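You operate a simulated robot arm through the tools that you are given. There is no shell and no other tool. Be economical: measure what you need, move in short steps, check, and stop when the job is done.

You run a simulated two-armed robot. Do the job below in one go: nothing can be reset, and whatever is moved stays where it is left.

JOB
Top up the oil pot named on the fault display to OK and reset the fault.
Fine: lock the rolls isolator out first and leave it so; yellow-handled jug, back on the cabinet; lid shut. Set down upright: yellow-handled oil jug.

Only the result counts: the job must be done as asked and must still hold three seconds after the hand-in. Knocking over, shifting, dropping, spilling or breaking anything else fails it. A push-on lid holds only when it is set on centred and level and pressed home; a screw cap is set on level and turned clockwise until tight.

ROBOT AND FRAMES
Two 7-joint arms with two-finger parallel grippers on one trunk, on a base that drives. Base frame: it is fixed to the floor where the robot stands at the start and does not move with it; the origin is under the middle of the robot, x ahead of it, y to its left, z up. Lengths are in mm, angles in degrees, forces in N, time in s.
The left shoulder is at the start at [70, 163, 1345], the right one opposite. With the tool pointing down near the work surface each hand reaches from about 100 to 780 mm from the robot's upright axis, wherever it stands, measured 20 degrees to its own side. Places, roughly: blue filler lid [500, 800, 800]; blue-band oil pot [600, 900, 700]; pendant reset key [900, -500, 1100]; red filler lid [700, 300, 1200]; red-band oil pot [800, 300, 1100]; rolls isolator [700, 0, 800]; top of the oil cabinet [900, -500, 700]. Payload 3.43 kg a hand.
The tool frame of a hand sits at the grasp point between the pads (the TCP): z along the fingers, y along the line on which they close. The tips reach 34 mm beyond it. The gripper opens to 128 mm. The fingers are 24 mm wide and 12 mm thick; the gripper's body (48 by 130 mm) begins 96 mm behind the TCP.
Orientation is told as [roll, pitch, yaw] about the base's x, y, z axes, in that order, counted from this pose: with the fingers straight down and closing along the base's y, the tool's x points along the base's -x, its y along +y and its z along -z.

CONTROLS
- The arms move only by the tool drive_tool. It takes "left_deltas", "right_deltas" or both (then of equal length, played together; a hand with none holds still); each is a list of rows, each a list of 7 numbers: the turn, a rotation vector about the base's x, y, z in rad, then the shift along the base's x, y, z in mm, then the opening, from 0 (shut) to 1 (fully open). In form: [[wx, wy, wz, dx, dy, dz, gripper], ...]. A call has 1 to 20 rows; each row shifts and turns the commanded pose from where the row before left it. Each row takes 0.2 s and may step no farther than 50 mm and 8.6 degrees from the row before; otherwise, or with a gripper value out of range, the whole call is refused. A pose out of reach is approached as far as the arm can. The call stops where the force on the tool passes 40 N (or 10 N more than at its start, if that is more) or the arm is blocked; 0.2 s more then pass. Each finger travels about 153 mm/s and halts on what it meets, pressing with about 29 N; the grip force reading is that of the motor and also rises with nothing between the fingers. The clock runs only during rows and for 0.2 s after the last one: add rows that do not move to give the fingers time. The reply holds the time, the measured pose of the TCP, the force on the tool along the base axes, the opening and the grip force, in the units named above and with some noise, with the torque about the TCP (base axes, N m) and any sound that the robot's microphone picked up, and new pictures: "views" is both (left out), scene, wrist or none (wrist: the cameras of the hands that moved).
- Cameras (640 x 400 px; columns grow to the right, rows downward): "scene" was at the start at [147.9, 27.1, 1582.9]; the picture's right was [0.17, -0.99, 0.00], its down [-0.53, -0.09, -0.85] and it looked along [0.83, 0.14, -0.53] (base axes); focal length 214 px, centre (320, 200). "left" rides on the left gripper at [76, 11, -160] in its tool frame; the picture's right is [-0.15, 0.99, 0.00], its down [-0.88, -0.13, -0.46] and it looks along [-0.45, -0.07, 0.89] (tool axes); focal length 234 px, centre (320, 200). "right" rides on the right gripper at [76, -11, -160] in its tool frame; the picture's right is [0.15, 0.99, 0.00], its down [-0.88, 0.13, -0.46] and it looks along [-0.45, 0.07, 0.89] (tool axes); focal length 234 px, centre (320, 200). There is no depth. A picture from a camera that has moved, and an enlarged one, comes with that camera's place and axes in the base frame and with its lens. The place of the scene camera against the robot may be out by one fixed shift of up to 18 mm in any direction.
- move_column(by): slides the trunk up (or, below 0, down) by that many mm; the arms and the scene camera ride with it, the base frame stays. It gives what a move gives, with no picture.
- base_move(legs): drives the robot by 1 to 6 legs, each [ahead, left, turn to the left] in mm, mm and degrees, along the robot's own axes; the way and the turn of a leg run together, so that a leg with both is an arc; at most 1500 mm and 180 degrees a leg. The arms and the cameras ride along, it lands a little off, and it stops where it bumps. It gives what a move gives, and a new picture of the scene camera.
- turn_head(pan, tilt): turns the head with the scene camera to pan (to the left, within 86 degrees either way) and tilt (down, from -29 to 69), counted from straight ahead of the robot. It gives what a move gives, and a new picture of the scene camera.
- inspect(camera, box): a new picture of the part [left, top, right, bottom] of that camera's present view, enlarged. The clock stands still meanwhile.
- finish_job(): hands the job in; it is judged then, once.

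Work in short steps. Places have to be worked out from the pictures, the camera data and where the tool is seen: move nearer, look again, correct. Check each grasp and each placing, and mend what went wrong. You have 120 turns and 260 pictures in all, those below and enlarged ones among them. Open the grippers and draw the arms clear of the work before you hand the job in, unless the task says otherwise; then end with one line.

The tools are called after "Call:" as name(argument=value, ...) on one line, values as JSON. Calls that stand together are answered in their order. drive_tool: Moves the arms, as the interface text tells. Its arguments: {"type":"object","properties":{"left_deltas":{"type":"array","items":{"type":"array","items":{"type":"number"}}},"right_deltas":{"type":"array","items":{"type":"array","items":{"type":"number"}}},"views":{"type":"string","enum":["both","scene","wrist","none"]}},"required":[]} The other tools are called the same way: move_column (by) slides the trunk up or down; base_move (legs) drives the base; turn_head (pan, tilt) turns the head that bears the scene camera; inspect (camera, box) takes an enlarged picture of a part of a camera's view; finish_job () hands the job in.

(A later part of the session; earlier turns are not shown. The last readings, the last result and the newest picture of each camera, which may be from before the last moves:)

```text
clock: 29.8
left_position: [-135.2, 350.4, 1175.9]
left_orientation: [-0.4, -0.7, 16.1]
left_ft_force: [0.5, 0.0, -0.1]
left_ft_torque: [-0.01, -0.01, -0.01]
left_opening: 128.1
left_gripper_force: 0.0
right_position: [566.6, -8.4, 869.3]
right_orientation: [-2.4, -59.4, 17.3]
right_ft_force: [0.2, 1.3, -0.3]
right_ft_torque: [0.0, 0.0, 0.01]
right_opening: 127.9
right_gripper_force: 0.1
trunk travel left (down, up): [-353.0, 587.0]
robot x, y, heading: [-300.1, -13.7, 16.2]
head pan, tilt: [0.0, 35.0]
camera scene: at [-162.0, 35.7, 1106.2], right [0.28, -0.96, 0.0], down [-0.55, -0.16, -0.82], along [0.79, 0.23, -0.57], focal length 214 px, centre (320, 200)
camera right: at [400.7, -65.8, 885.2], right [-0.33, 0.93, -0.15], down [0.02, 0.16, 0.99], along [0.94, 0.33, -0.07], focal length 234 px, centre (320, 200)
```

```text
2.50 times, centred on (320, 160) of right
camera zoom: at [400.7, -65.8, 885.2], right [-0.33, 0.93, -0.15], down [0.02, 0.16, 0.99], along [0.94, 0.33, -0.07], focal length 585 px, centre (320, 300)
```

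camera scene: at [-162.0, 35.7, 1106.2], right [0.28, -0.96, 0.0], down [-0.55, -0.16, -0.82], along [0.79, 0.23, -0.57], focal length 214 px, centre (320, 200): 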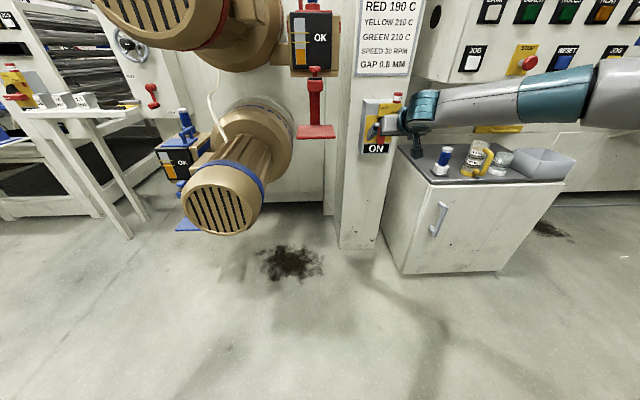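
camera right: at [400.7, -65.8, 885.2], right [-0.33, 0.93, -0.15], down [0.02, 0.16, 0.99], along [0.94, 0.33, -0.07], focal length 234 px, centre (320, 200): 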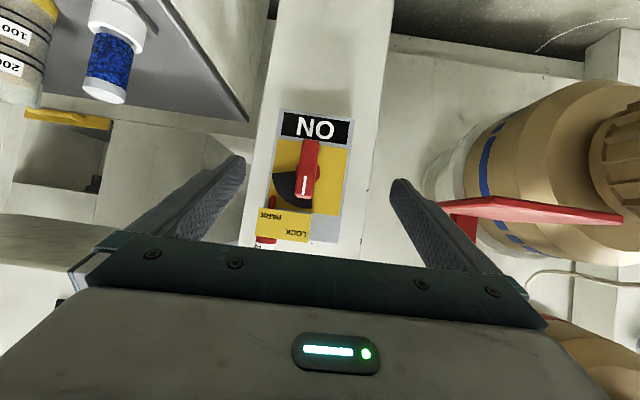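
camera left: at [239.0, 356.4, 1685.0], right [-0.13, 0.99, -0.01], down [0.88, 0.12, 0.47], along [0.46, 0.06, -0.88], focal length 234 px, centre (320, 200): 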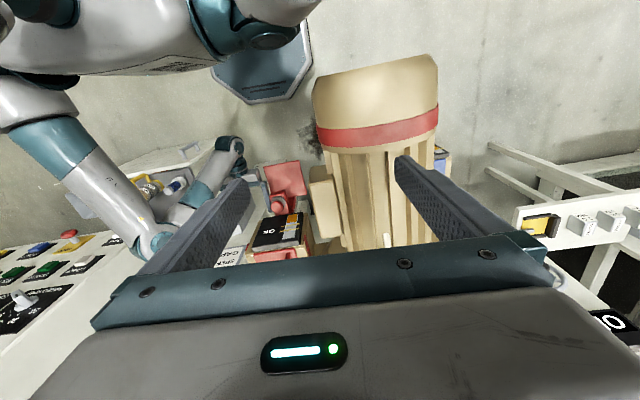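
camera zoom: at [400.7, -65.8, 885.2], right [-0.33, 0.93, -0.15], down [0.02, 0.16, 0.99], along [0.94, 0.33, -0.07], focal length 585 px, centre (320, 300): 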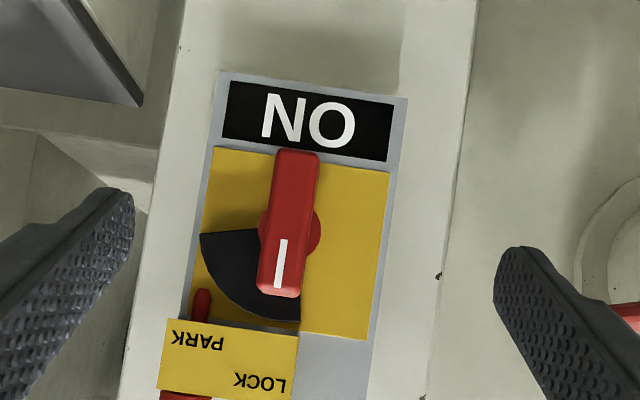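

The bar is about 93 × 28 mm, hub near (755, 32, 818). I'll close the fingers and stand off, aiming for the right side of the bar's lower end, to push it clockwise.

Call:
drive_tool(right_deltas=[[0, 0, 0, 25, -2, -13, 0.3], [0, 0, 0, 25, -2, -13, 0], [0, 0, 0, 25, -2, -13, 0], [0, 0, 0, 25, -1, -13, 0], [0, 0, 0, 24, -1, -12, 0], [0, 0, 0, 0, 0, 0, 0]], views="both")

Call:
inspect(camera="right", box=[240, 40, 400, 240])

```text
clock: 31.2
left_position: [-135.2, 350.0, 1175.9]
left_orientation: [-0.4, -0.6, 16.1]
left_ft_force: [-0.6, -0.2, 0.1]
left_ft_torque: [0.0, 0.01, -0.03]
left_opening: 127.6
left_gripper_force: 0.1
right_position: [692.6, -15.4, 803.5]
right_orientation: [-2.3, -59.3, 17.3]
right_ft_force: [0.0, -0.4, -0.3]
right_ft_torque: [-0.04, 0.0, -0.02]
right_opening: 0.1
right_gripper_force: 28.8
trunk travel left (down, up): [-353.0, 587.0]
robot x, y, heading: [-306.2, -14.6, 16.1]
head pan, tilt: [0.0, 35.0]
camera scene: at [-162.3, 36.1, 1106.2], right [0.28, -0.96, 0.0], down [-0.55, -0.16, -0.82], along [0.79, 0.23, -0.57], focal length 214 px, centre (320, 200)
camera right: at [525.6, -73.0, 819.4], right [-0.33, 0.93, -0.15], down [0.02, 0.16, 0.99], along [0.94, 0.33, -0.07], focal length 234 px, centre (320, 200)
```

scene: 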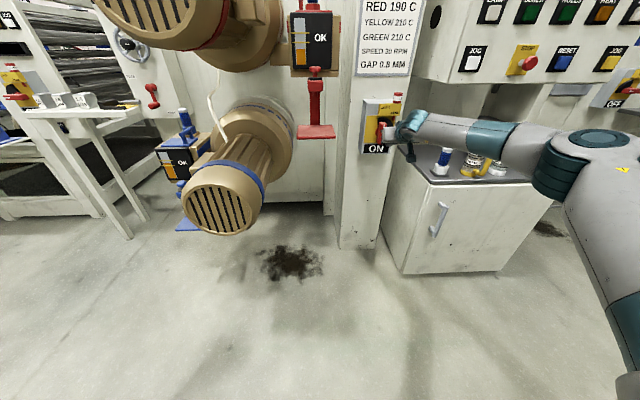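
right: 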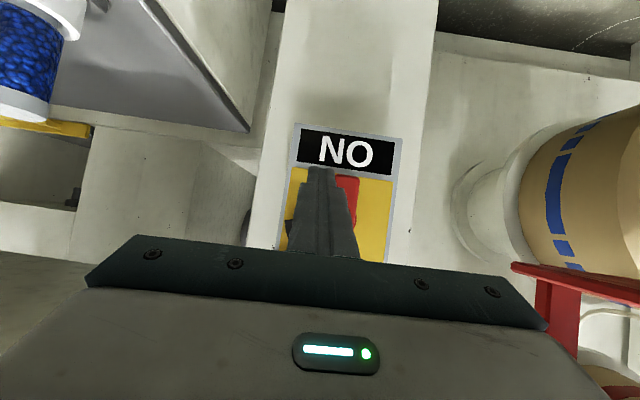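

```text
2.00 times, centred on (320, 140) of right
camera zoom: at [525.6, -73.0, 819.4], right [-0.33, 0.93, -0.15], down [0.02, 0.16, 0.99], along [0.94, 0.33, -0.07], focal length 468 px, centre (320, 320)
```

zoom: 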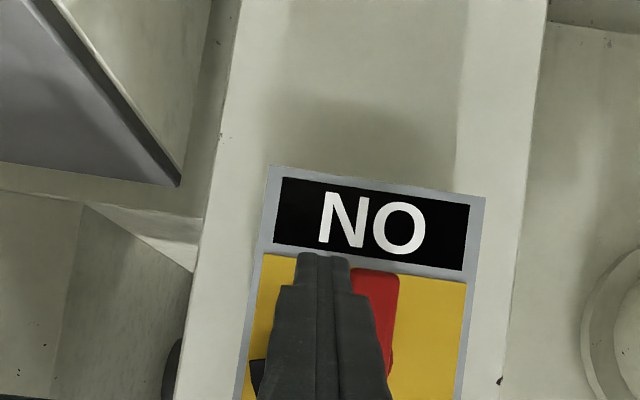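

The finger is to the right of the bar with about 8 mm clearance. Advance 58 mm along the heading.

Call:
drive_tool(right_deltas=[[0, 0, 0, 19.3, 5.6, 0, 0], [0, 0, 0, 19.3, 5.6, 0, 0], [0, 0, 0, 17, 5, 0, 0], [0, 0, 0, 0, 0, 0, 0]], views="wrist")

Call:
inspect(camera="right", box=[240, 40, 400, 240])

Call:
inspect(camera="scene", box=[340, 80, 440, 180])

```text
clock: 31.9
left_position: [-134.8, 350.6, 1176.9]
left_orientation: [-0.4, -0.5, 16.0]
left_ft_force: [1.0, -0.1, -0.3]
left_ft_torque: [-0.05, 0.04, 0.0]
left_opening: 128.0
left_gripper_force: 0.1
right_position: [731.9, -4.1, 805.5]
right_orientation: [-2.3, -59.1, 17.3]
right_ft_force: [-13.8, -2.4, 3.7]
right_ft_torque: [0.07, -0.18, 0.25]
right_opening: 0.0
right_gripper_force: 29.0
trunk travel left (down, up): [-353.0, 587.0]
robot x, y, heading: [-303.7, -12.3, 16.1]
head pan, tilt: [0.0, 35.0]
stopped in row 3 (right hand): the force on the tool passed its limit at 70 N (the readings are from after the stop); the commanded pose is now the measured one
camera right: at [564.5, -60.3, 822.1], right [-0.33, 0.93, -0.15], down [0.02, 0.16, 0.99], along [0.94, 0.33, -0.07], focal length 234 px, centre (320, 200)
```

right: 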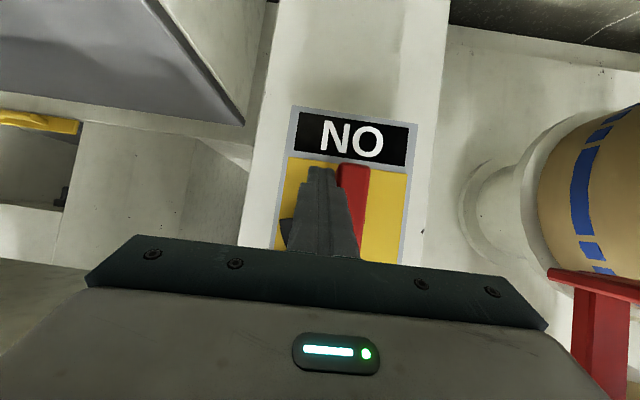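

```text
2.00 times, centred on (320, 140) of right
camera zoom: at [564.5, -60.3, 822.1], right [-0.33, 0.93, -0.15], down [0.02, 0.16, 0.99], along [0.94, 0.33, -0.07], focal length 468 px, centre (320, 320)
```

zoom: 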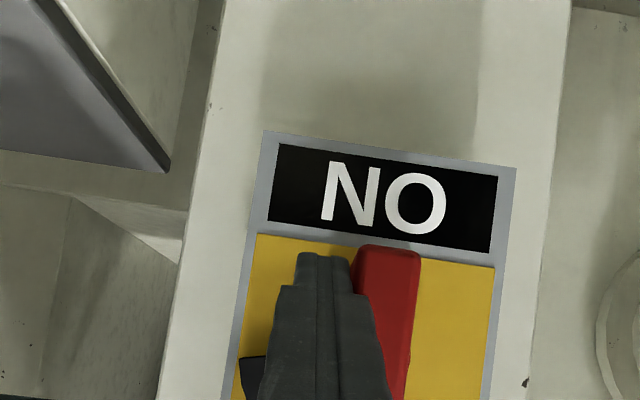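

```text
4.00 times, centred on (390, 130) of scene
camera zoom: at [-163.2, 35.8, 1106.4], right [0.28, -0.96, 0.0], down [-0.55, -0.16, -0.82], along [0.79, 0.23, -0.57], focal length 858 px, centre (40, 480)
```

zoom: 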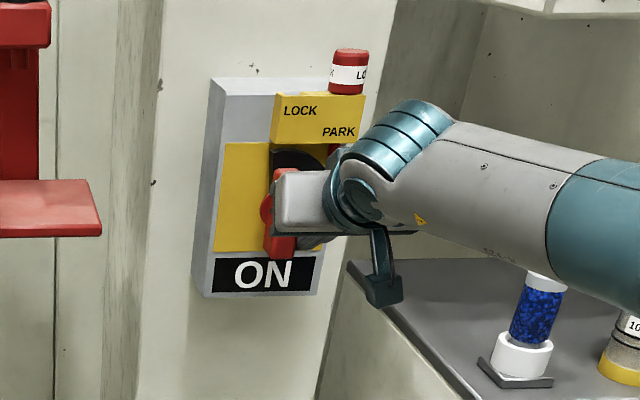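

The tip touched the plate, overlapping the bar by about 13 mm. I back off 3 mm and push the lower end along its clockwise arc.

Call:
drive_tool(right_deltas=[[0, 0, 0, -4, -1, -5, 0], [0, 0, 0, -3.5, 12.2, -5, 0], [0, 0, 0, -2.8, 9.8, -3, 0], [0, 0, 0, -2.9, 10.3, 0, 0], [0, 0, 0, -2.9, 10, 2.5, 0], [0, 0, 0, -2.6, 8.9, 5.2, 0], [0, 0, 0, -2.1, 7.4, 7.4, 0], [0, 0, 0, 0, 0, 6, 0]], views="wrist")

Call:
inspect(camera="scene", box=[340, 80, 440, 180])

```text
clock: 32.7
left_position: [-132.6, 349.6, 1175.4]
left_orientation: [-0.5, -0.6, 15.7]
left_ft_force: [0.6, 0.4, -0.1]
left_ft_torque: [-0.04, -0.04, -0.02]
left_opening: 128.2
left_gripper_force: 0.1
right_position: [729.3, -4.1, 796.5]
right_orientation: [-2.9, -59.4, 16.3]
right_ft_force: [0.1, -7.3, 1.3]
right_ft_torque: [0.1, -0.04, 0.03]
right_opening: 0.0
right_gripper_force: 29.5
trunk travel left (down, up): [-353.0, 587.0]
robot x, y, heading: [-303.6, -14.0, 15.8]
head pan, tilt: [0.0, 35.0]
stopped in row 3 (right hand): the force on the tool passed its limit at 45 N (the readings are from after the stop); the commanded pose is now the measured one
camera right: at [560.4, -56.6, 811.8], right [-0.31, 0.94, -0.15], down [0.02, 0.17, 0.99], along [0.95, 0.3, -0.07], focal length 234 px, centre (320, 200)
```

right: 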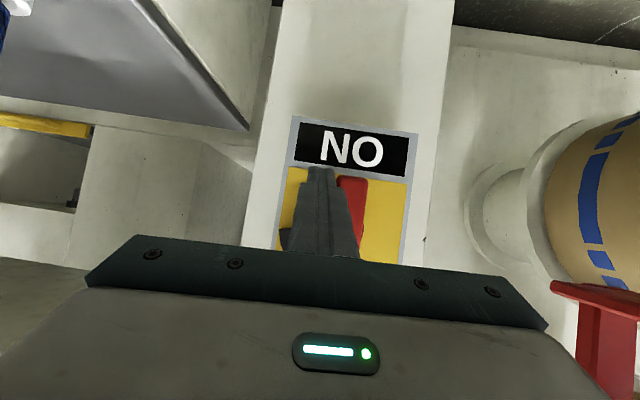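

```text
4.00 times, centred on (390, 130) of scene
camera zoom: at [-161.5, 35.4, 1106.0], right [0.27, -0.96, 0.0], down [-0.55, -0.16, -0.82], along [0.79, 0.22, -0.57], focal length 858 px, centre (40, 480)
```

zoom: 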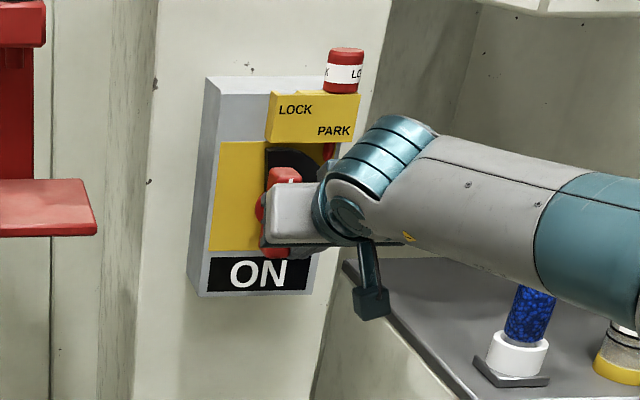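

The bar resists clockwise; on reflection, the lock logic (sector must end left of the LOCK pin) implies counter-clockwise. I move the finger to the left side of the bar's lower end.

Call:
drive_tool(right_deltas=[[0, 0, 0, 0.3, -2, 0, 0], [0, 0, 0, -22, -6, 0, 0], [0, 0, 0, -22, -6, 0, 0], [0, 0, 0, -8, 28, -2, 0], [0, 0, 0, -8, 28, -2, 0], [0, 0, 0, 0, 0, 0, 0]], views="wrist")

Call:
inspect(camera="right", box=[240, 40, 400, 240])

```text
clock: 34.1
left_position: [-133.3, 348.7, 1175.3]
left_orientation: [-0.4, -0.6, 15.8]
left_ft_force: [0.4, 0.2, -0.5]
left_ft_torque: [0.01, 0.0, 0.0]
left_opening: 128.0
left_gripper_force: 0.0
right_position: [669.6, 39.3, 792.7]
right_orientation: [-2.8, -59.3, 16.2]
right_ft_force: [-0.4, -0.1, -0.4]
right_ft_torque: [-0.03, 0.03, -0.01]
right_opening: 0.0
right_gripper_force: 29.1
trunk travel left (down, up): [-353.0, 587.0]
robot x, y, heading: [-305.0, -15.2, 15.8]
head pan, tilt: [0.0, 35.0]
camera right: at [501.9, -14.4, 808.5], right [-0.31, 0.94, -0.15], down [0.02, 0.16, 0.99], along [0.95, 0.3, -0.07], focal length 234 px, centre (320, 200)
```

right: 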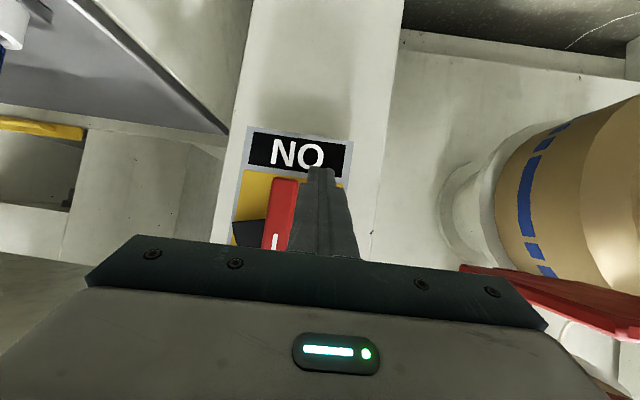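

```text
2.00 times, centred on (320, 140) of right
camera zoom: at [501.9, -14.4, 808.5], right [-0.31, 0.94, -0.15], down [0.02, 0.16, 0.99], along [0.95, 0.3, -0.07], focal length 468 px, centre (320, 320)
```

zoom: 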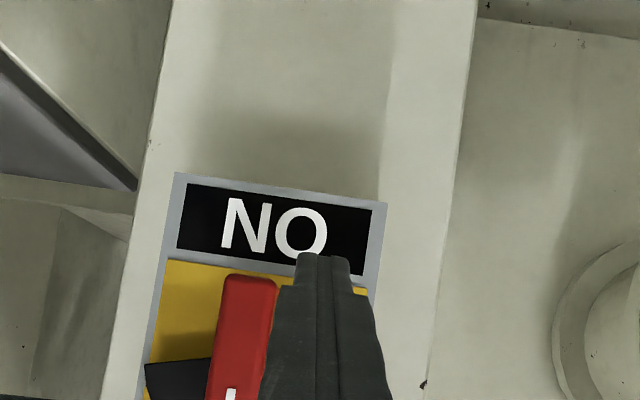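

Finger is left of the bar with ~12 mm clearance at its end height. Advance 45 mm and push the lower end right along the counter-clockwise arc.

Call:
drive_tool(right_deltas=[[0, 0, 0, 21.6, 6.2, 0, 0], [0, 0, 0, 21.6, 6.2, 0, 0], [0, 0, 0, 3.2, -11.1, 0, 0], [0, 0, 0, 3, -10.3, -5.3, 0], [0, 0, 0, 3.2, -11.2, -2.4, 0], [0, 0, 0, 3.3, -11.5, 0.8, 0], [0, 0, 0, 3.1, -10.9, 3.8, 0], [0, 0, 0, 2.7, -9.5, 6.7, 0], [0, 0, 0, 2.2, -7.6, 8.9, 0], [0, 0, 0, 0, 0, 6, 0]], views="wrist")

Call:
inspect(camera="scene", box=[340, 80, 440, 180])

```text
clock: 36.3
left_position: [-134.2, 348.6, 1175.6]
left_orientation: [-0.4, -0.6, 15.9]
left_ft_force: [0.0, -0.4, 1.3]
left_ft_torque: [0.02, -0.03, 0.02]
left_opening: 128.0
left_gripper_force: 0.1
right_position: [729.0, -15.7, 796.0]
right_orientation: [-2.8, -58.3, 16.5]
right_ft_force: [-3.5, -1.4, -6.4]
right_ft_torque: [-0.07, 0.01, -0.05]
right_opening: 0.0
right_gripper_force: 28.7
trunk travel left (down, up): [-353.0, 587.0]
robot x, y, heading: [-306.7, -12.6, 15.9]
head pan, tilt: [0.0, 35.0]
stopped in row 10 (right hand): the force on the tool passed its limit at 45 N (the readings are from after the stop); the commanded pose is now the measured one
camera right: at [561.9, -70.6, 815.1], right [-0.32, 0.94, -0.15], down [0.04, 0.17, 0.98], along [0.95, 0.31, -0.09], focal length 234 px, centre (320, 200)
```

right: 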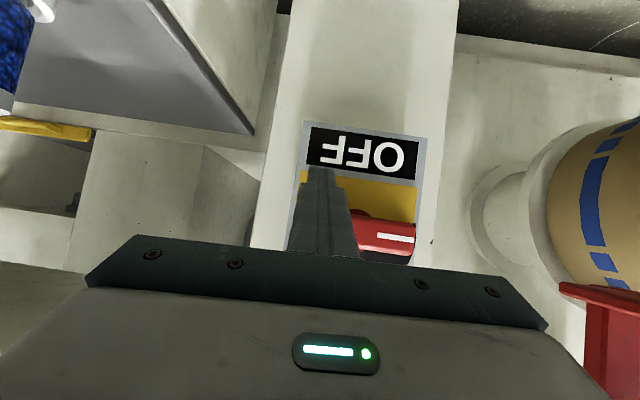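

```text
4.00 times, centred on (390, 130) of scene
camera zoom: at [-161.4, 34.9, 1106.3], right [0.27, -0.96, 0.0], down [-0.55, -0.16, -0.82], along [0.79, 0.22, -0.57], focal length 858 px, centre (40, 480)
```

zoom: 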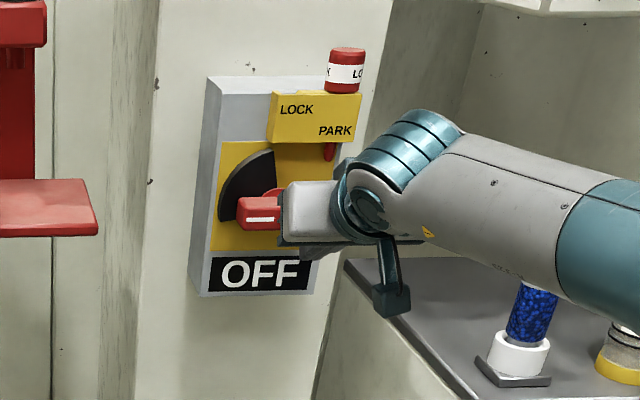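

The label now reads OFF. I retract, rise to lock height and open the gripper to view the padlock.

Call:
drive_tool(right_deltas=[[0, 0, 0, 0, 0, -4, 0], [0, 0, 0, -38, -11, 0, 0], [0, 0, 0, -38, -11, 0, 0.3], [0, 0, 0, -38, -11, 0, 0.6], [0, 0, 0, 0, 0, 45, 1], [0, 0, 0, 0, 0, 45, 1], [0, 0, 0, 0, 0, 45, 1], [0, 0, 0, 0, 0, 30, 1], [0, 0, 0, 0, 0, 0, 1]], views="both")

Call:
inspect(camera="scene", box=[350, 70, 430, 170])

Call:
inspect(camera="right", box=[240, 60, 400, 240])

```text
clock: 38.3
left_position: [-132.4, 349.4, 1175.7]
left_orientation: [-0.5, -0.6, 15.9]
left_ft_force: [0.1, 0.1, -0.3]
left_ft_torque: [0.01, -0.04, -0.01]
left_opening: 128.0
left_gripper_force: 0.0
right_position: [614.1, -47.0, 956.9]
right_orientation: [-2.8, -58.4, 16.8]
right_ft_force: [0.2, 0.2, 0.0]
right_ft_torque: [0.0, -0.01, -0.01]
right_opening: 127.8
right_gripper_force: 0.2
trunk travel left (down, up): [-353.0, 587.0]
robot x, y, heading: [-305.6, -13.3, 15.9]
head pan, tilt: [0.0, 35.0]
camera scene: at [-161.4, 35.1, 1106.1], right [0.27, -0.96, 0.0], down [-0.55, -0.16, -0.82], along [0.79, 0.22, -0.57], focal length 214 px, centre (320, 200)
camera right: at [447.2, -101.3, 975.8], right [-0.32, 0.94, -0.15], down [0.03, 0.17, 0.99], along [0.95, 0.31, -0.08], focal length 234 px, centre (320, 200)
```

scene: 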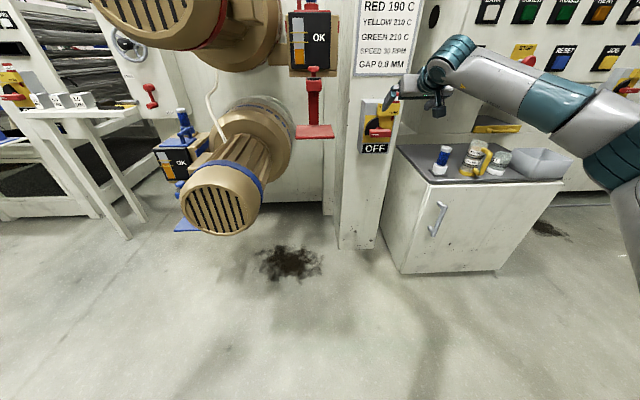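
right: 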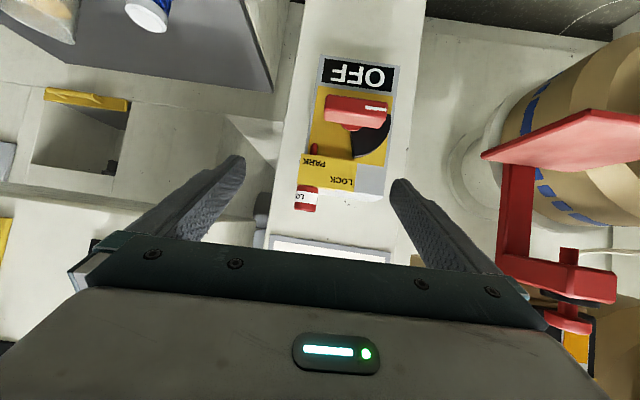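

```text
4.00 times, centred on (390, 120) of scene
camera zoom: at [-161.4, 35.1, 1106.1], right [0.27, -0.96, 0.0], down [-0.55, -0.16, -0.82], along [0.79, 0.22, -0.57], focal length 858 px, centre (40, 520)
```

zoom: 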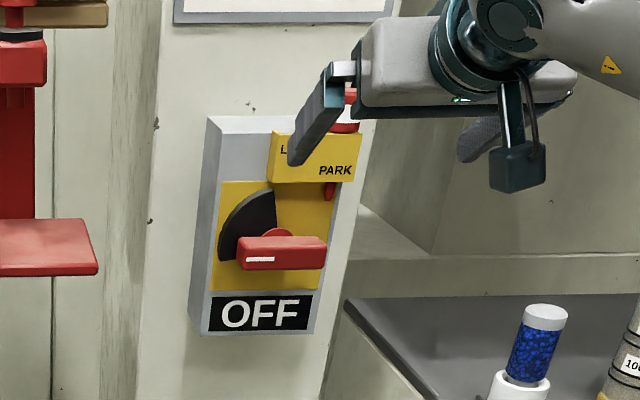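

```text
2.22 times, centred on (320, 150) of right
camera zoom: at [447.2, -101.3, 975.8], right [-0.32, 0.94, -0.15], down [0.03, 0.17, 0.99], along [0.95, 0.31, -0.08], focal length 520 px, centre (320, 311)
```

zoom: 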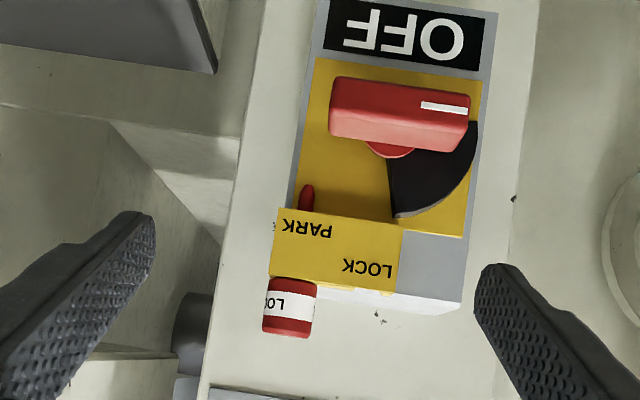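

Combining views I place the padlock near (783, −14, 949), about 38 mm wide. I move in to ~55 mm short of it, aligned and slightly high.

Call:
drive_tool(right_deltas=[[0, 0, 0, 4, -14, 6, 1], [0, 0, 0, 37, 10.6, 0, 1], [0, 0, 0, 37, 10.6, 0, 1], [0, 0, 0, 37, 10.6, 0, 1], [0, 0, 0, 0, 0, 0, 1]], views="wrist")

Call:
inspect(camera="scene", box=[350, 50, 450, 150])

```text
clock: 39.5
left_position: [-133.5, 348.1, 1177.2]
left_orientation: [-0.3, -0.8, 15.8]
left_ft_force: [-0.3, 0.0, 0.1]
left_ft_torque: [0.04, -0.03, -0.02]
left_opening: 128.1
left_gripper_force: 0.0
right_position: [728.1, -33.8, 966.2]
right_orientation: [-2.7, -58.5, 16.7]
right_ft_force: [-0.5, 0.0, -0.1]
right_ft_torque: [0.03, -0.01, 0.0]
right_opening: 127.9
right_gripper_force: 0.0
trunk travel left (down, up): [-353.0, 587.0]
robot x, y, heading: [-305.2, -13.7, 15.4]
head pan, tilt: [0.0, 35.0]
camera right: at [560.3, -87.7, 983.8], right [-0.32, 0.94, -0.15], down [0.03, 0.17, 0.99], along [0.95, 0.31, -0.08], focal length 234 px, centre (320, 200)
```

right: 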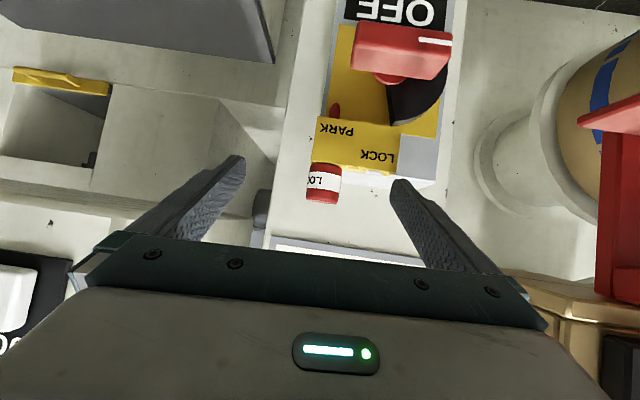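

```text
4.00 times, centred on (400, 100) of scene
camera zoom: at [-161.8, 34.1, 1106.2], right [0.27, -0.96, 0.0], down [-0.55, -0.16, -0.82], along [0.79, 0.22, -0.57], focal length 858 px, centre (0, 600)
```

zoom: 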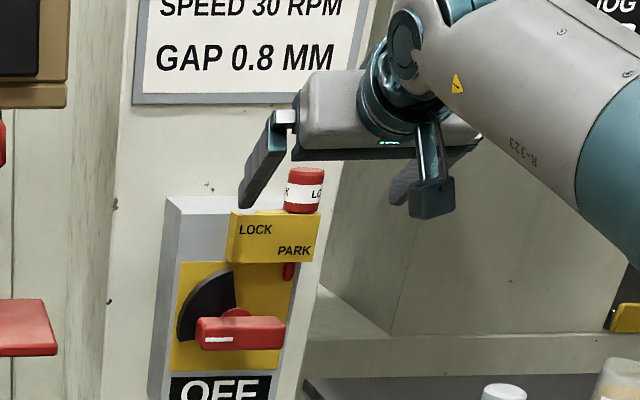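

Refined lock position (772, −17, 949). I advance 46 mm, lower 6 mm and close on it.

Call:
drive_tool(right_deltas=[[0, 0, 0, 15, 6, 0, 1], [0, 0, 0, 15, 6, 0, 1], [0, 0, 0, 14, 5, -6, 1], [0, 0, 0, 0, 0, 0, 1], [0, 0, 0, 0, 0, 0, 0.5], [0, 0, 0, 0, 0, 0, 0], [0, 0, 0, 0, 0, 0, 0], [0, 0, 0, 0, 0, 0, 0]], views="wrist")

Call:
inspect(camera="scene", box=[350, 50, 450, 150])

```text
clock: 41.1
left_position: [-135.6, 350.8, 1175.9]
left_orientation: [-0.3, -0.5, 16.1]
left_ft_force: [0.1, -0.2, 0.0]
left_ft_torque: [0.08, -0.02, 0.02]
left_opening: 128.0
left_gripper_force: 0.0
right_position: [743.0, 0.8, 952.9]
right_orientation: [-2.6, -58.4, 17.7]
right_ft_force: [1.8, 6.3, -1.1]
right_ft_torque: [-0.59, -0.65, -0.29]
right_opening: 82.2
right_gripper_force: 45.0
right hand out of reach, approached as far as the arm can: row 2, 3
trunk travel left (down, up): [-353.0, 587.0]
robot x, y, heading: [-304.7, -16.6, 15.9]
head pan, tilt: [0.0, 35.0]
stopped in row 8 (right hand): the force on the tool passed its limit at 41 N (the readings are from after the stop); the commanded pose is now the measured one
camera right: at [576.6, -56.4, 971.5], right [-0.34, 0.93, -0.15], down [0.03, 0.17, 0.99], along [0.94, 0.33, -0.08], focal length 234 px, centre (320, 200)
```

right: 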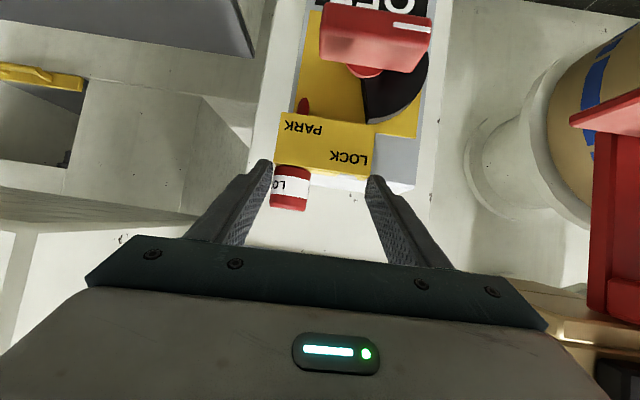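

```text
4.00 times, centred on (400, 100) of scene
camera zoom: at [-161.7, 36.2, 1106.3], right [0.28, -0.96, 0.0], down [-0.55, -0.16, -0.82], along [0.79, 0.23, -0.57], focal length 858 px, centre (0, 600)
```

zoom: 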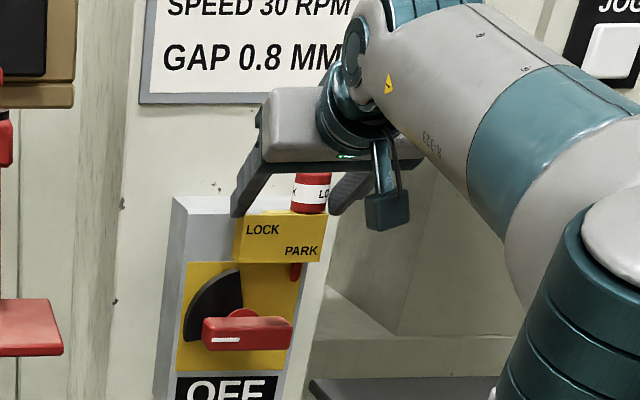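

The arm ran out of reach and drifted left. I open, back off, and bring the base 110 mm closer.

Call:
drive_tool(right_deltas=[[0, 0, 0, 0, 0, 0, 0.8], [0, 0, 0, 0, 0, 0, 1], [0, 0, 0, 0, 0, 5, 1], [0, 0, 0, -30, -20, 5, 1], [0, 0, 0, -30, -20, 0, 1], [0, 0, 0, -30, -15, 0, 1], [0, 0, 0, -30, -8, 0, 1], [0, 0, 0, 0, 0, 0, 1]], views="wrist")

Call:
base_move(legs=[[110, 0, 0]])

```text
clock: 42.9
left_position: [-134.2, 350.1, 1175.7]
left_orientation: [-0.5, -0.7, 16.1]
left_ft_force: [1.2, 0.7, 0.6]
left_ft_torque: [0.04, 0.03, -0.02]
left_opening: 128.0
left_gripper_force: 0.0
right_position: [623.3, -64.3, 964.8]
right_orientation: [-2.5, -58.2, 17.3]
right_ft_force: [-0.6, 0.4, 0.1]
right_ft_torque: [0.02, 0.0, -0.04]
right_opening: 127.9
right_gripper_force: 0.1
trunk travel left (down, up): [-353.0, 587.0]
robot x, y, heading: [-301.3, -15.7, 16.0]
head pan, tilt: [0.0, 35.0]
camera right: at [456.7, -121.4, 983.3], right [-0.33, 0.93, -0.15], down [0.03, 0.17, 0.99], along [0.94, 0.32, -0.09], focal length 234 px, centre (320, 200)
```

right: 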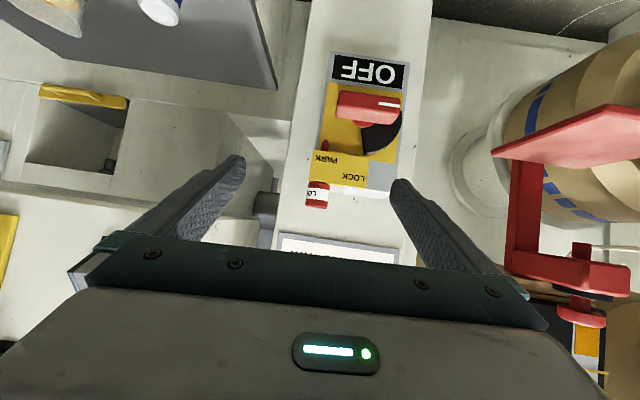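

```text
clock: 44.1
left_position: [-27.3, 382.4, 1174.8]
left_orientation: [-0.4, -0.6, 15.9]
left_ft_force: [0.6, 0.0, -0.6]
left_ft_torque: [-0.03, 0.05, -0.04]
left_opening: 128.1
left_gripper_force: 0.1
right_position: [730.3, -35.9, 964.1]
right_orientation: [-2.4, -58.2, 17.3]
right_ft_force: [-0.5, -0.2, 0.3]
right_ft_torque: [-0.02, -0.03, 0.02]
right_opening: 128.0
right_gripper_force: 0.0
trunk travel left (down, up): [-353.0, 587.0]
robot x, y, heading: [-199.6, 15.8, 16.0]
head pan, tilt: [0.0, 35.0]
camera scene: at [-54.5, 66.9, 1106.0], right [0.27, -0.96, 0.0], down [-0.55, -0.16, -0.82], along [0.79, 0.22, -0.57], focal length 214 px, centre (320, 200)
```

scene: 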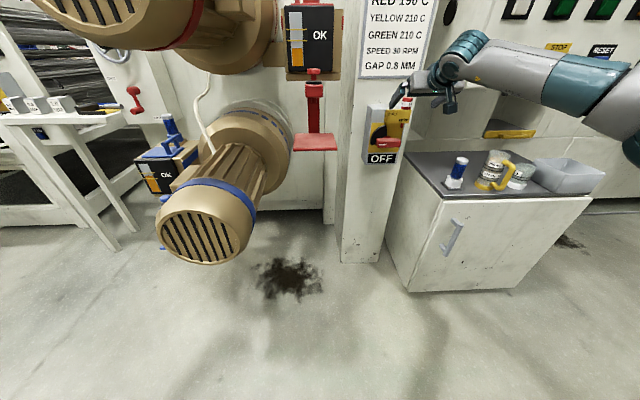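

Padlock still in place. From (730, −36, 964) I advance to (772, −17, 960), then look before closing.

Call:
drive_tool(right_deltas=[[0, 0, 0, 0, 4, 0, 1], [0, 0, 0, 14, 5, 0, 1], [0, 0, 0, 14, 5, -2, 1], [0, 0, 0, 14, 5, -2, 1], [0, 0, 0, 0, 0, 0, 1]], views="wrist")

Call:
inspect(camera="scene", box=[350, 50, 450, 150])

```text
clock: 45.3
left_position: [-29.0, 379.7, 1176.2]
left_orientation: [-0.4, -0.6, 16.1]
left_ft_force: [-0.4, 0.3, -1.1]
left_ft_torque: [-0.04, -0.05, 0.04]
left_opening: 128.3
left_gripper_force: 0.0
right_position: [770.8, -17.2, 959.3]
right_orientation: [-2.6, -58.4, 17.3]
right_ft_force: [-0.8, 0.0, 0.1]
right_ft_torque: [-0.02, -0.03, 0.03]
right_opening: 128.1
right_gripper_force: 0.0
trunk travel left (down, up): [-353.0, 587.0]
robot x, y, heading: [-198.8, 17.3, 15.9]
head pan, tilt: [0.0, 35.0]
camera right: at [604.0, -73.5, 978.6], right [-0.33, 0.93, -0.15], down [0.03, 0.17, 0.99], along [0.94, 0.32, -0.09], focal length 234 px, centre (320, 200)
```

right: 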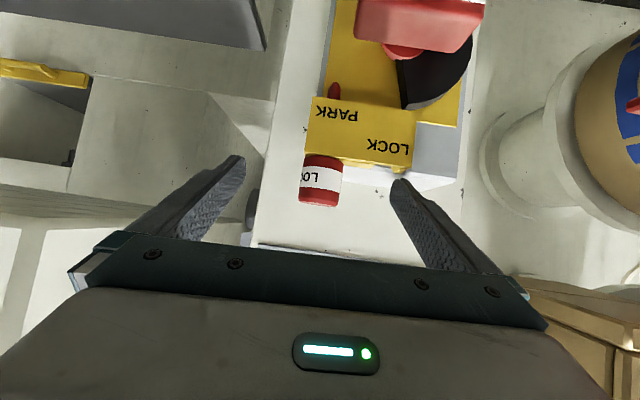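

```text
4.00 times, centred on (400, 100) of scene
camera zoom: at [-55.6, 66.4, 1106.1], right [0.27, -0.96, 0.0], down [-0.55, -0.16, -0.82], along [0.79, 0.22, -0.57], focal length 858 px, centre (0, 600)
```

zoom: 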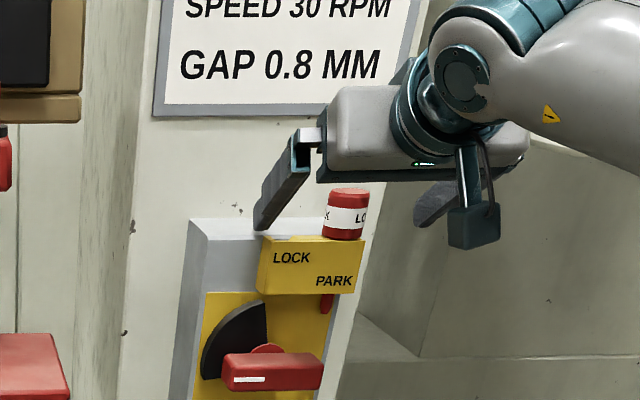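

The lock is centred between the fingers at TCP depth, so I close on it.

Call:
drive_tool(right_deltas=[[0, 0, 0, 0, 0, 0, 0.5], [0, 0, 0, 0, 0, 0, 0.2], [0, 0, 0, 0, 0, 0, 0], [0, 0, 0, 0, 0, 0, 0], [0, 0, 0, 0, 0, 0, 0]], views="wrist")

Call:
inspect(camera="scene", box=[350, 50, 450, 150])

```text
clock: 46.5
left_position: [-27.2, 380.4, 1175.9]
left_orientation: [-0.4, -0.5, 16.0]
left_ft_force: [-0.5, 0.2, -0.1]
left_ft_torque: [-0.03, -0.01, 0.03]
left_opening: 128.1
left_gripper_force: 0.1
right_position: [770.2, -16.2, 960.7]
right_orientation: [-2.5, -58.3, 17.3]
right_ft_force: [-0.4, 0.5, 0.0]
right_ft_torque: [0.04, -0.01, 0.01]
right_opening: 31.5
right_gripper_force: 29.1
trunk travel left (down, up): [-353.0, 587.0]
robot x, y, heading: [-201.7, 14.2, 15.9]
head pan, tilt: [0.0, 35.0]
camera right: at [604.0, -73.3, 978.6], right [-0.33, 0.93, -0.15], down [0.03, 0.17, 0.99], along [0.94, 0.32, -0.09], focal length 234 px, centre (320, 200)
```

right: 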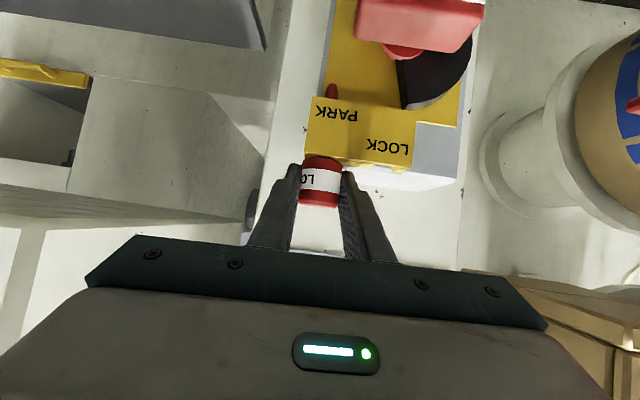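

```text
4.00 times, centred on (400, 100) of scene
camera zoom: at [-55.4, 66.5, 1106.1], right [0.27, -0.96, 0.0], down [-0.55, -0.16, -0.82], along [0.79, 0.22, -0.57], focal length 858 px, centre (0, 600)
```

zoom: 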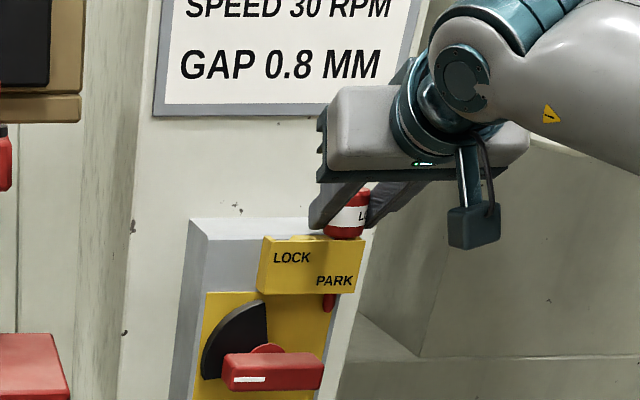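

Gripped (31.5 mm). Lift straight up 95 mm.

Call:
drive_tool(right_deltas=[[0, 0, 0, 0, 0, 12, 0], [0, 0, 0, 0, 0, 16, 0], [0, 0, 0, 0, 0, 16, 0], [0, 0, 0, 0, 0, 16, 0], [0, 0, 0, 0, 0, 16, 0], [0, 0, 0, 0, 0, 19, 0], [0, 0, 0, 0, 0, 0, 0]], views="wrist")

Call:
inspect(camera="scene", box=[350, 30, 450, 150])

Call:
inspect(camera="right", box=[240, 60, 440, 240])

```text
clock: 48.1
left_position: [-27.5, 380.9, 1175.5]
left_orientation: [-0.4, -0.6, 16.1]
left_ft_force: [-0.5, -0.1, -0.3]
left_ft_torque: [-0.06, -0.01, 0.0]
left_opening: 127.8
left_gripper_force: 0.0
right_position: [772.8, -16.9, 1053.6]
right_orientation: [-2.4, -58.3, 17.3]
right_ft_force: [-0.5, -0.4, -0.9]
right_ft_torque: [0.03, 0.01, 0.02]
right_opening: 30.8
right_gripper_force: 28.7
trunk travel left (down, up): [-353.0, 587.0]
robot x, y, heading: [-195.3, 14.7, 16.1]
head pan, tilt: [0.0, 35.0]
camera right: at [606.2, -73.0, 1073.4], right [-0.33, 0.93, -0.15], down [0.03, 0.17, 0.99], along [0.94, 0.32, -0.09], focal length 234 px, centre (320, 200)
```

right: 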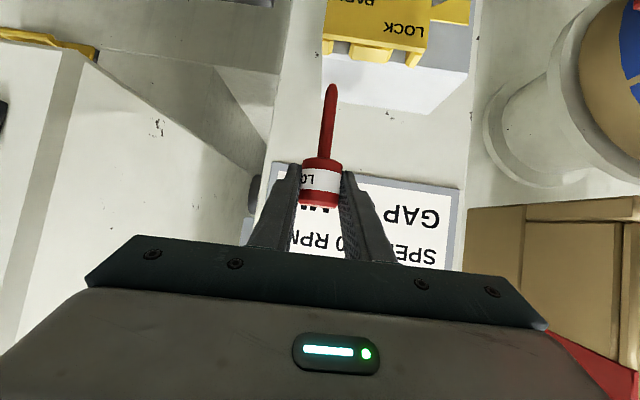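

```text
3.33 times, centred on (400, 90) of scene
camera zoom: at [-55.1, 66.4, 1106.1], right [0.27, -0.96, 0.0], down [-0.55, -0.16, -0.82], along [0.79, 0.22, -0.57], focal length 715 px, centre (53, 567)
```

zoom: 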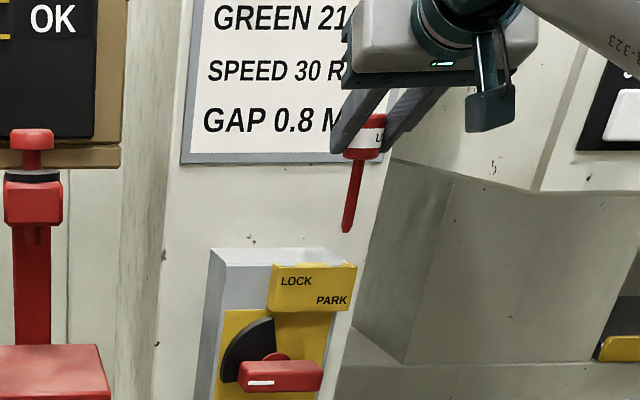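

```text
2.22 times, centred on (340, 150) of right
camera zoom: at [606.2, -73.0, 1073.4], right [-0.33, 0.93, -0.15], down [0.03, 0.17, 0.99], along [0.94, 0.32, -0.09], focal length 520 px, centre (276, 311)
```

zoom: 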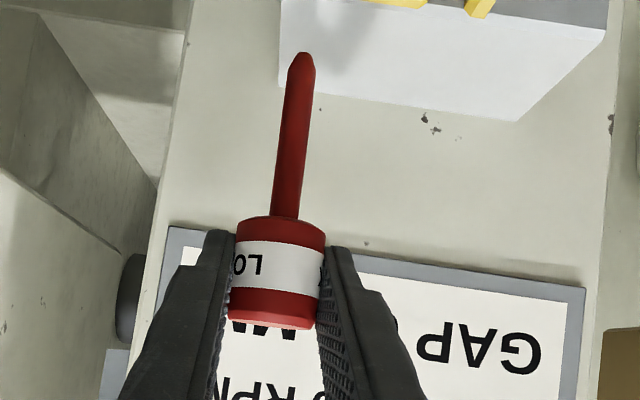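

Pin is fully out and upright. I inspect the bracket's top to find the LOCK hole.

Call:
inspect(camera="right", box=[300, 0, 480, 120])

Call:
inspect(camera="scene", box=[400, 95, 450, 145])

Call:
inspect(camera="scene", box=[360, 90, 410, 150])

```text
3.33 times, centred on (390, 60) of right
camera zoom: at [606.2, -73.0, 1073.4], right [-0.33, 0.93, -0.15], down [0.03, 0.17, 0.99], along [0.94, 0.32, -0.09], focal length 781 px, centre (87, 667)
```

zoom: 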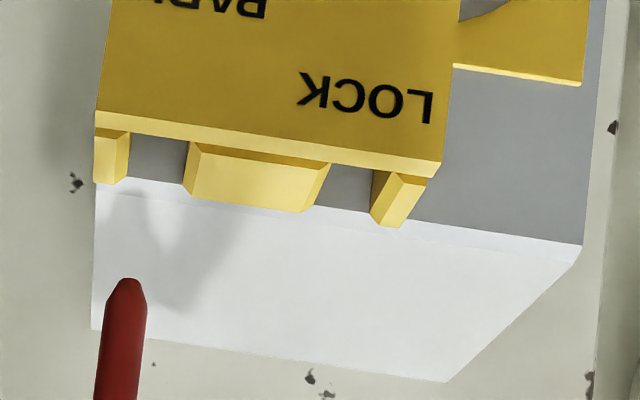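

```text
8.00 times, centred on (425, 120) of scene
camera zoom: at [-55.1, 66.4, 1106.1], right [0.27, -0.96, 0.0], down [-0.55, -0.16, -0.82], along [0.79, 0.22, -0.57], focal length 1716 px, centre (-520, 840)
```

zoom: 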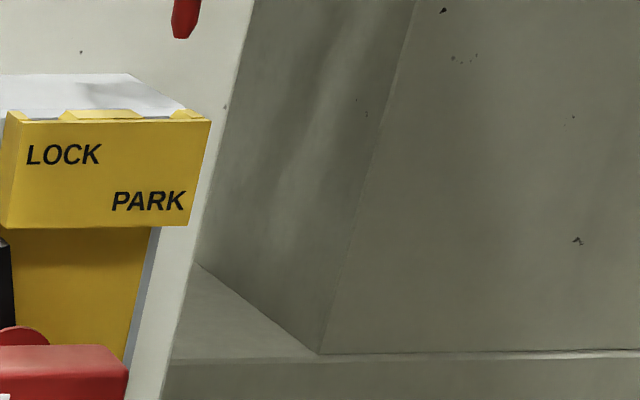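

```text
6.67 times, centred on (385, 120) of scene
camera zoom: at [-55.1, 66.4, 1106.1], right [0.27, -0.96, 0.0], down [-0.55, -0.16, -0.82], along [0.79, 0.22, -0.57], focal length 1430 px, centre (-113, 733)
```

zoom: 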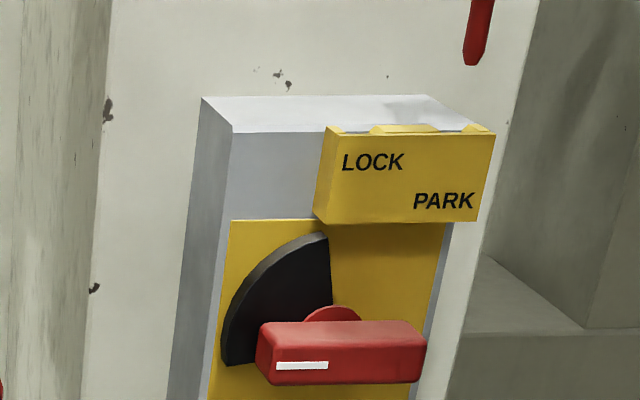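

There are two chamfered slots; LOCK is 47.5 mm to the left of PARK along the face. I shift there and lower 14 mm to just above the slot, then check alignment.

Call:
drive_tool(right_deltas=[[0, 0, 0, -4.5, 15.2, 0, 0], [0, 0, 0, -4.5, 15.2, 0, 0], [0, 0, 0, -4.6, 15.1, 0, 0], [0, 0, 0, 0, 0, -14, 0], [0, 0, 0, 0, 0, 0, 0]], views="none")

Call:
inspect(camera="right", box=[240, 20, 420, 140])

Call:
inspect(camera="scene", box=[360, 80, 410, 140])

```text
clock: 49.3
left_position: [-29.5, 381.0, 1175.6]
left_orientation: [-0.5, -0.6, 15.9]
left_ft_force: [0.0, 0.2, -0.2]
left_ft_torque: [0.0, 0.01, 0.0]
left_opening: 127.9
left_gripper_force: 0.0
right_position: [758.7, 28.9, 1042.2]
right_orientation: [-2.5, -58.2, 17.3]
right_ft_force: [-0.3, 0.4, -0.7]
right_ft_torque: [-0.02, 0.01, 0.04]
right_opening: 31.0
right_gripper_force: 28.9
trunk travel left (down, up): [-353.0, 587.0]
robot x, y, heading: [-199.7, 16.2, 16.1]
head pan, tilt: [0.0, 35.0]
```

```text
3.33 times, centred on (330, 80) of right
camera zoom: at [592.7, -27.2, 1059.9], right [-0.33, 0.93, -0.15], down [0.03, 0.17, 0.99], along [0.94, 0.32, -0.09], focal length 781 px, centre (287, 600)
```

zoom: 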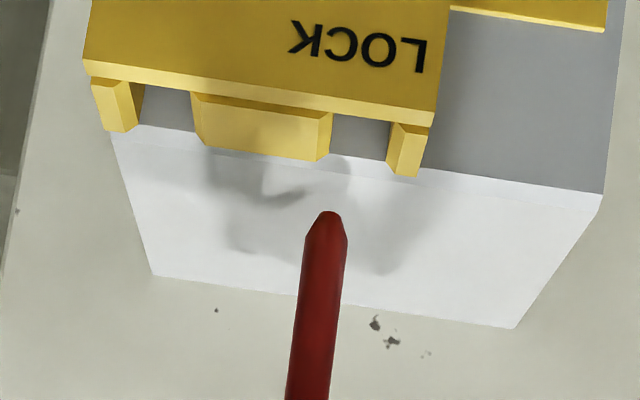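

```text
6.67 times, centred on (385, 110) of scene
camera zoom: at [-55.7, 66.9, 1106.2], right [0.27, -0.96, 0.0], down [-0.55, -0.16, -0.82], along [0.79, 0.22, -0.57], focal length 1430 px, centre (-113, 800)
```

zoom: 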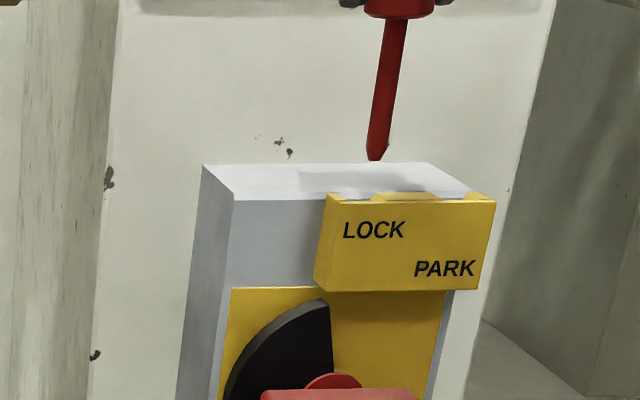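

Compared with the PARK reference view, the pin should go about 3 mm further left. I correct and lower gently.

Call:
drive_tool(right_deltas=[[0, 0, 0, -0.9, 2.9, 0, 0], [0, 0, 0, 0, 0, -8, 0], [0, 0, 0, 0, 0, -6, 0], [0, 0, 0, 0, 0, -6, 0], [0, 0, 0, 0, 0, 0, 0]], views="none")

Call:
inspect(camera="right", box=[240, 20, 420, 140])

Call:
inspect(camera="scene", box=[360, 80, 410, 140])

```text
clock: 50.5
left_position: [-28.4, 381.3, 1176.8]
left_orientation: [-0.4, -0.5, 16.0]
left_ft_force: [-0.4, -0.5, 0.0]
left_ft_torque: [0.02, 0.0, 0.01]
left_opening: 127.9
left_gripper_force: 0.1
right_position: [756.5, 31.8, 1021.3]
right_orientation: [-2.6, -58.3, 17.3]
right_ft_force: [-0.2, -0.3, -1.1]
right_ft_torque: [0.01, 0.0, 0.05]
right_opening: 30.9
right_gripper_force: 29.4
trunk travel left (down, up): [-353.0, 587.0]
robot x, y, heading: [-202.5, 17.6, 15.9]
head pan, tilt: [0.0, 35.0]
```

```text
3.33 times, centred on (330, 80) of right
camera zoom: at [590.7, -24.3, 1040.0], right [-0.33, 0.93, -0.15], down [0.03, 0.17, 0.99], along [0.94, 0.32, -0.09], focal length 781 px, centre (287, 600)
```

zoom: 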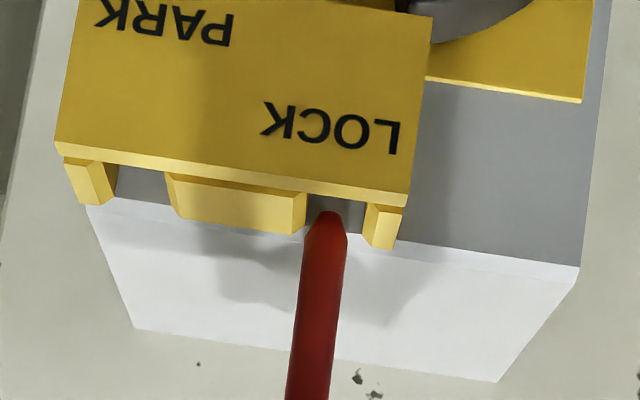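

```text
6.67 times, centred on (385, 110) of scene
camera zoom: at [-55.5, 66.7, 1106.1], right [0.27, -0.96, 0.0], down [-0.55, -0.16, -0.82], along [0.79, 0.22, -0.57], focal length 1430 px, centre (-113, 800)
```

zoom: 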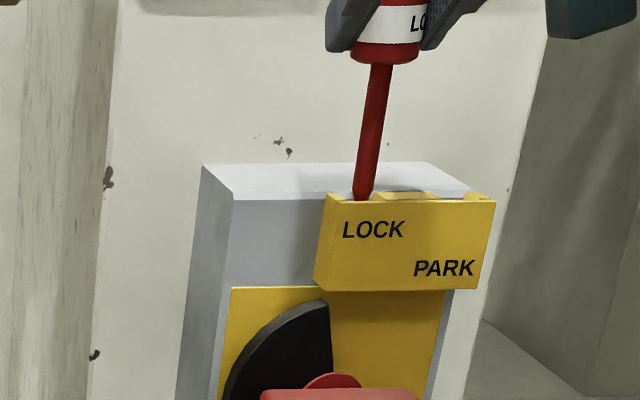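

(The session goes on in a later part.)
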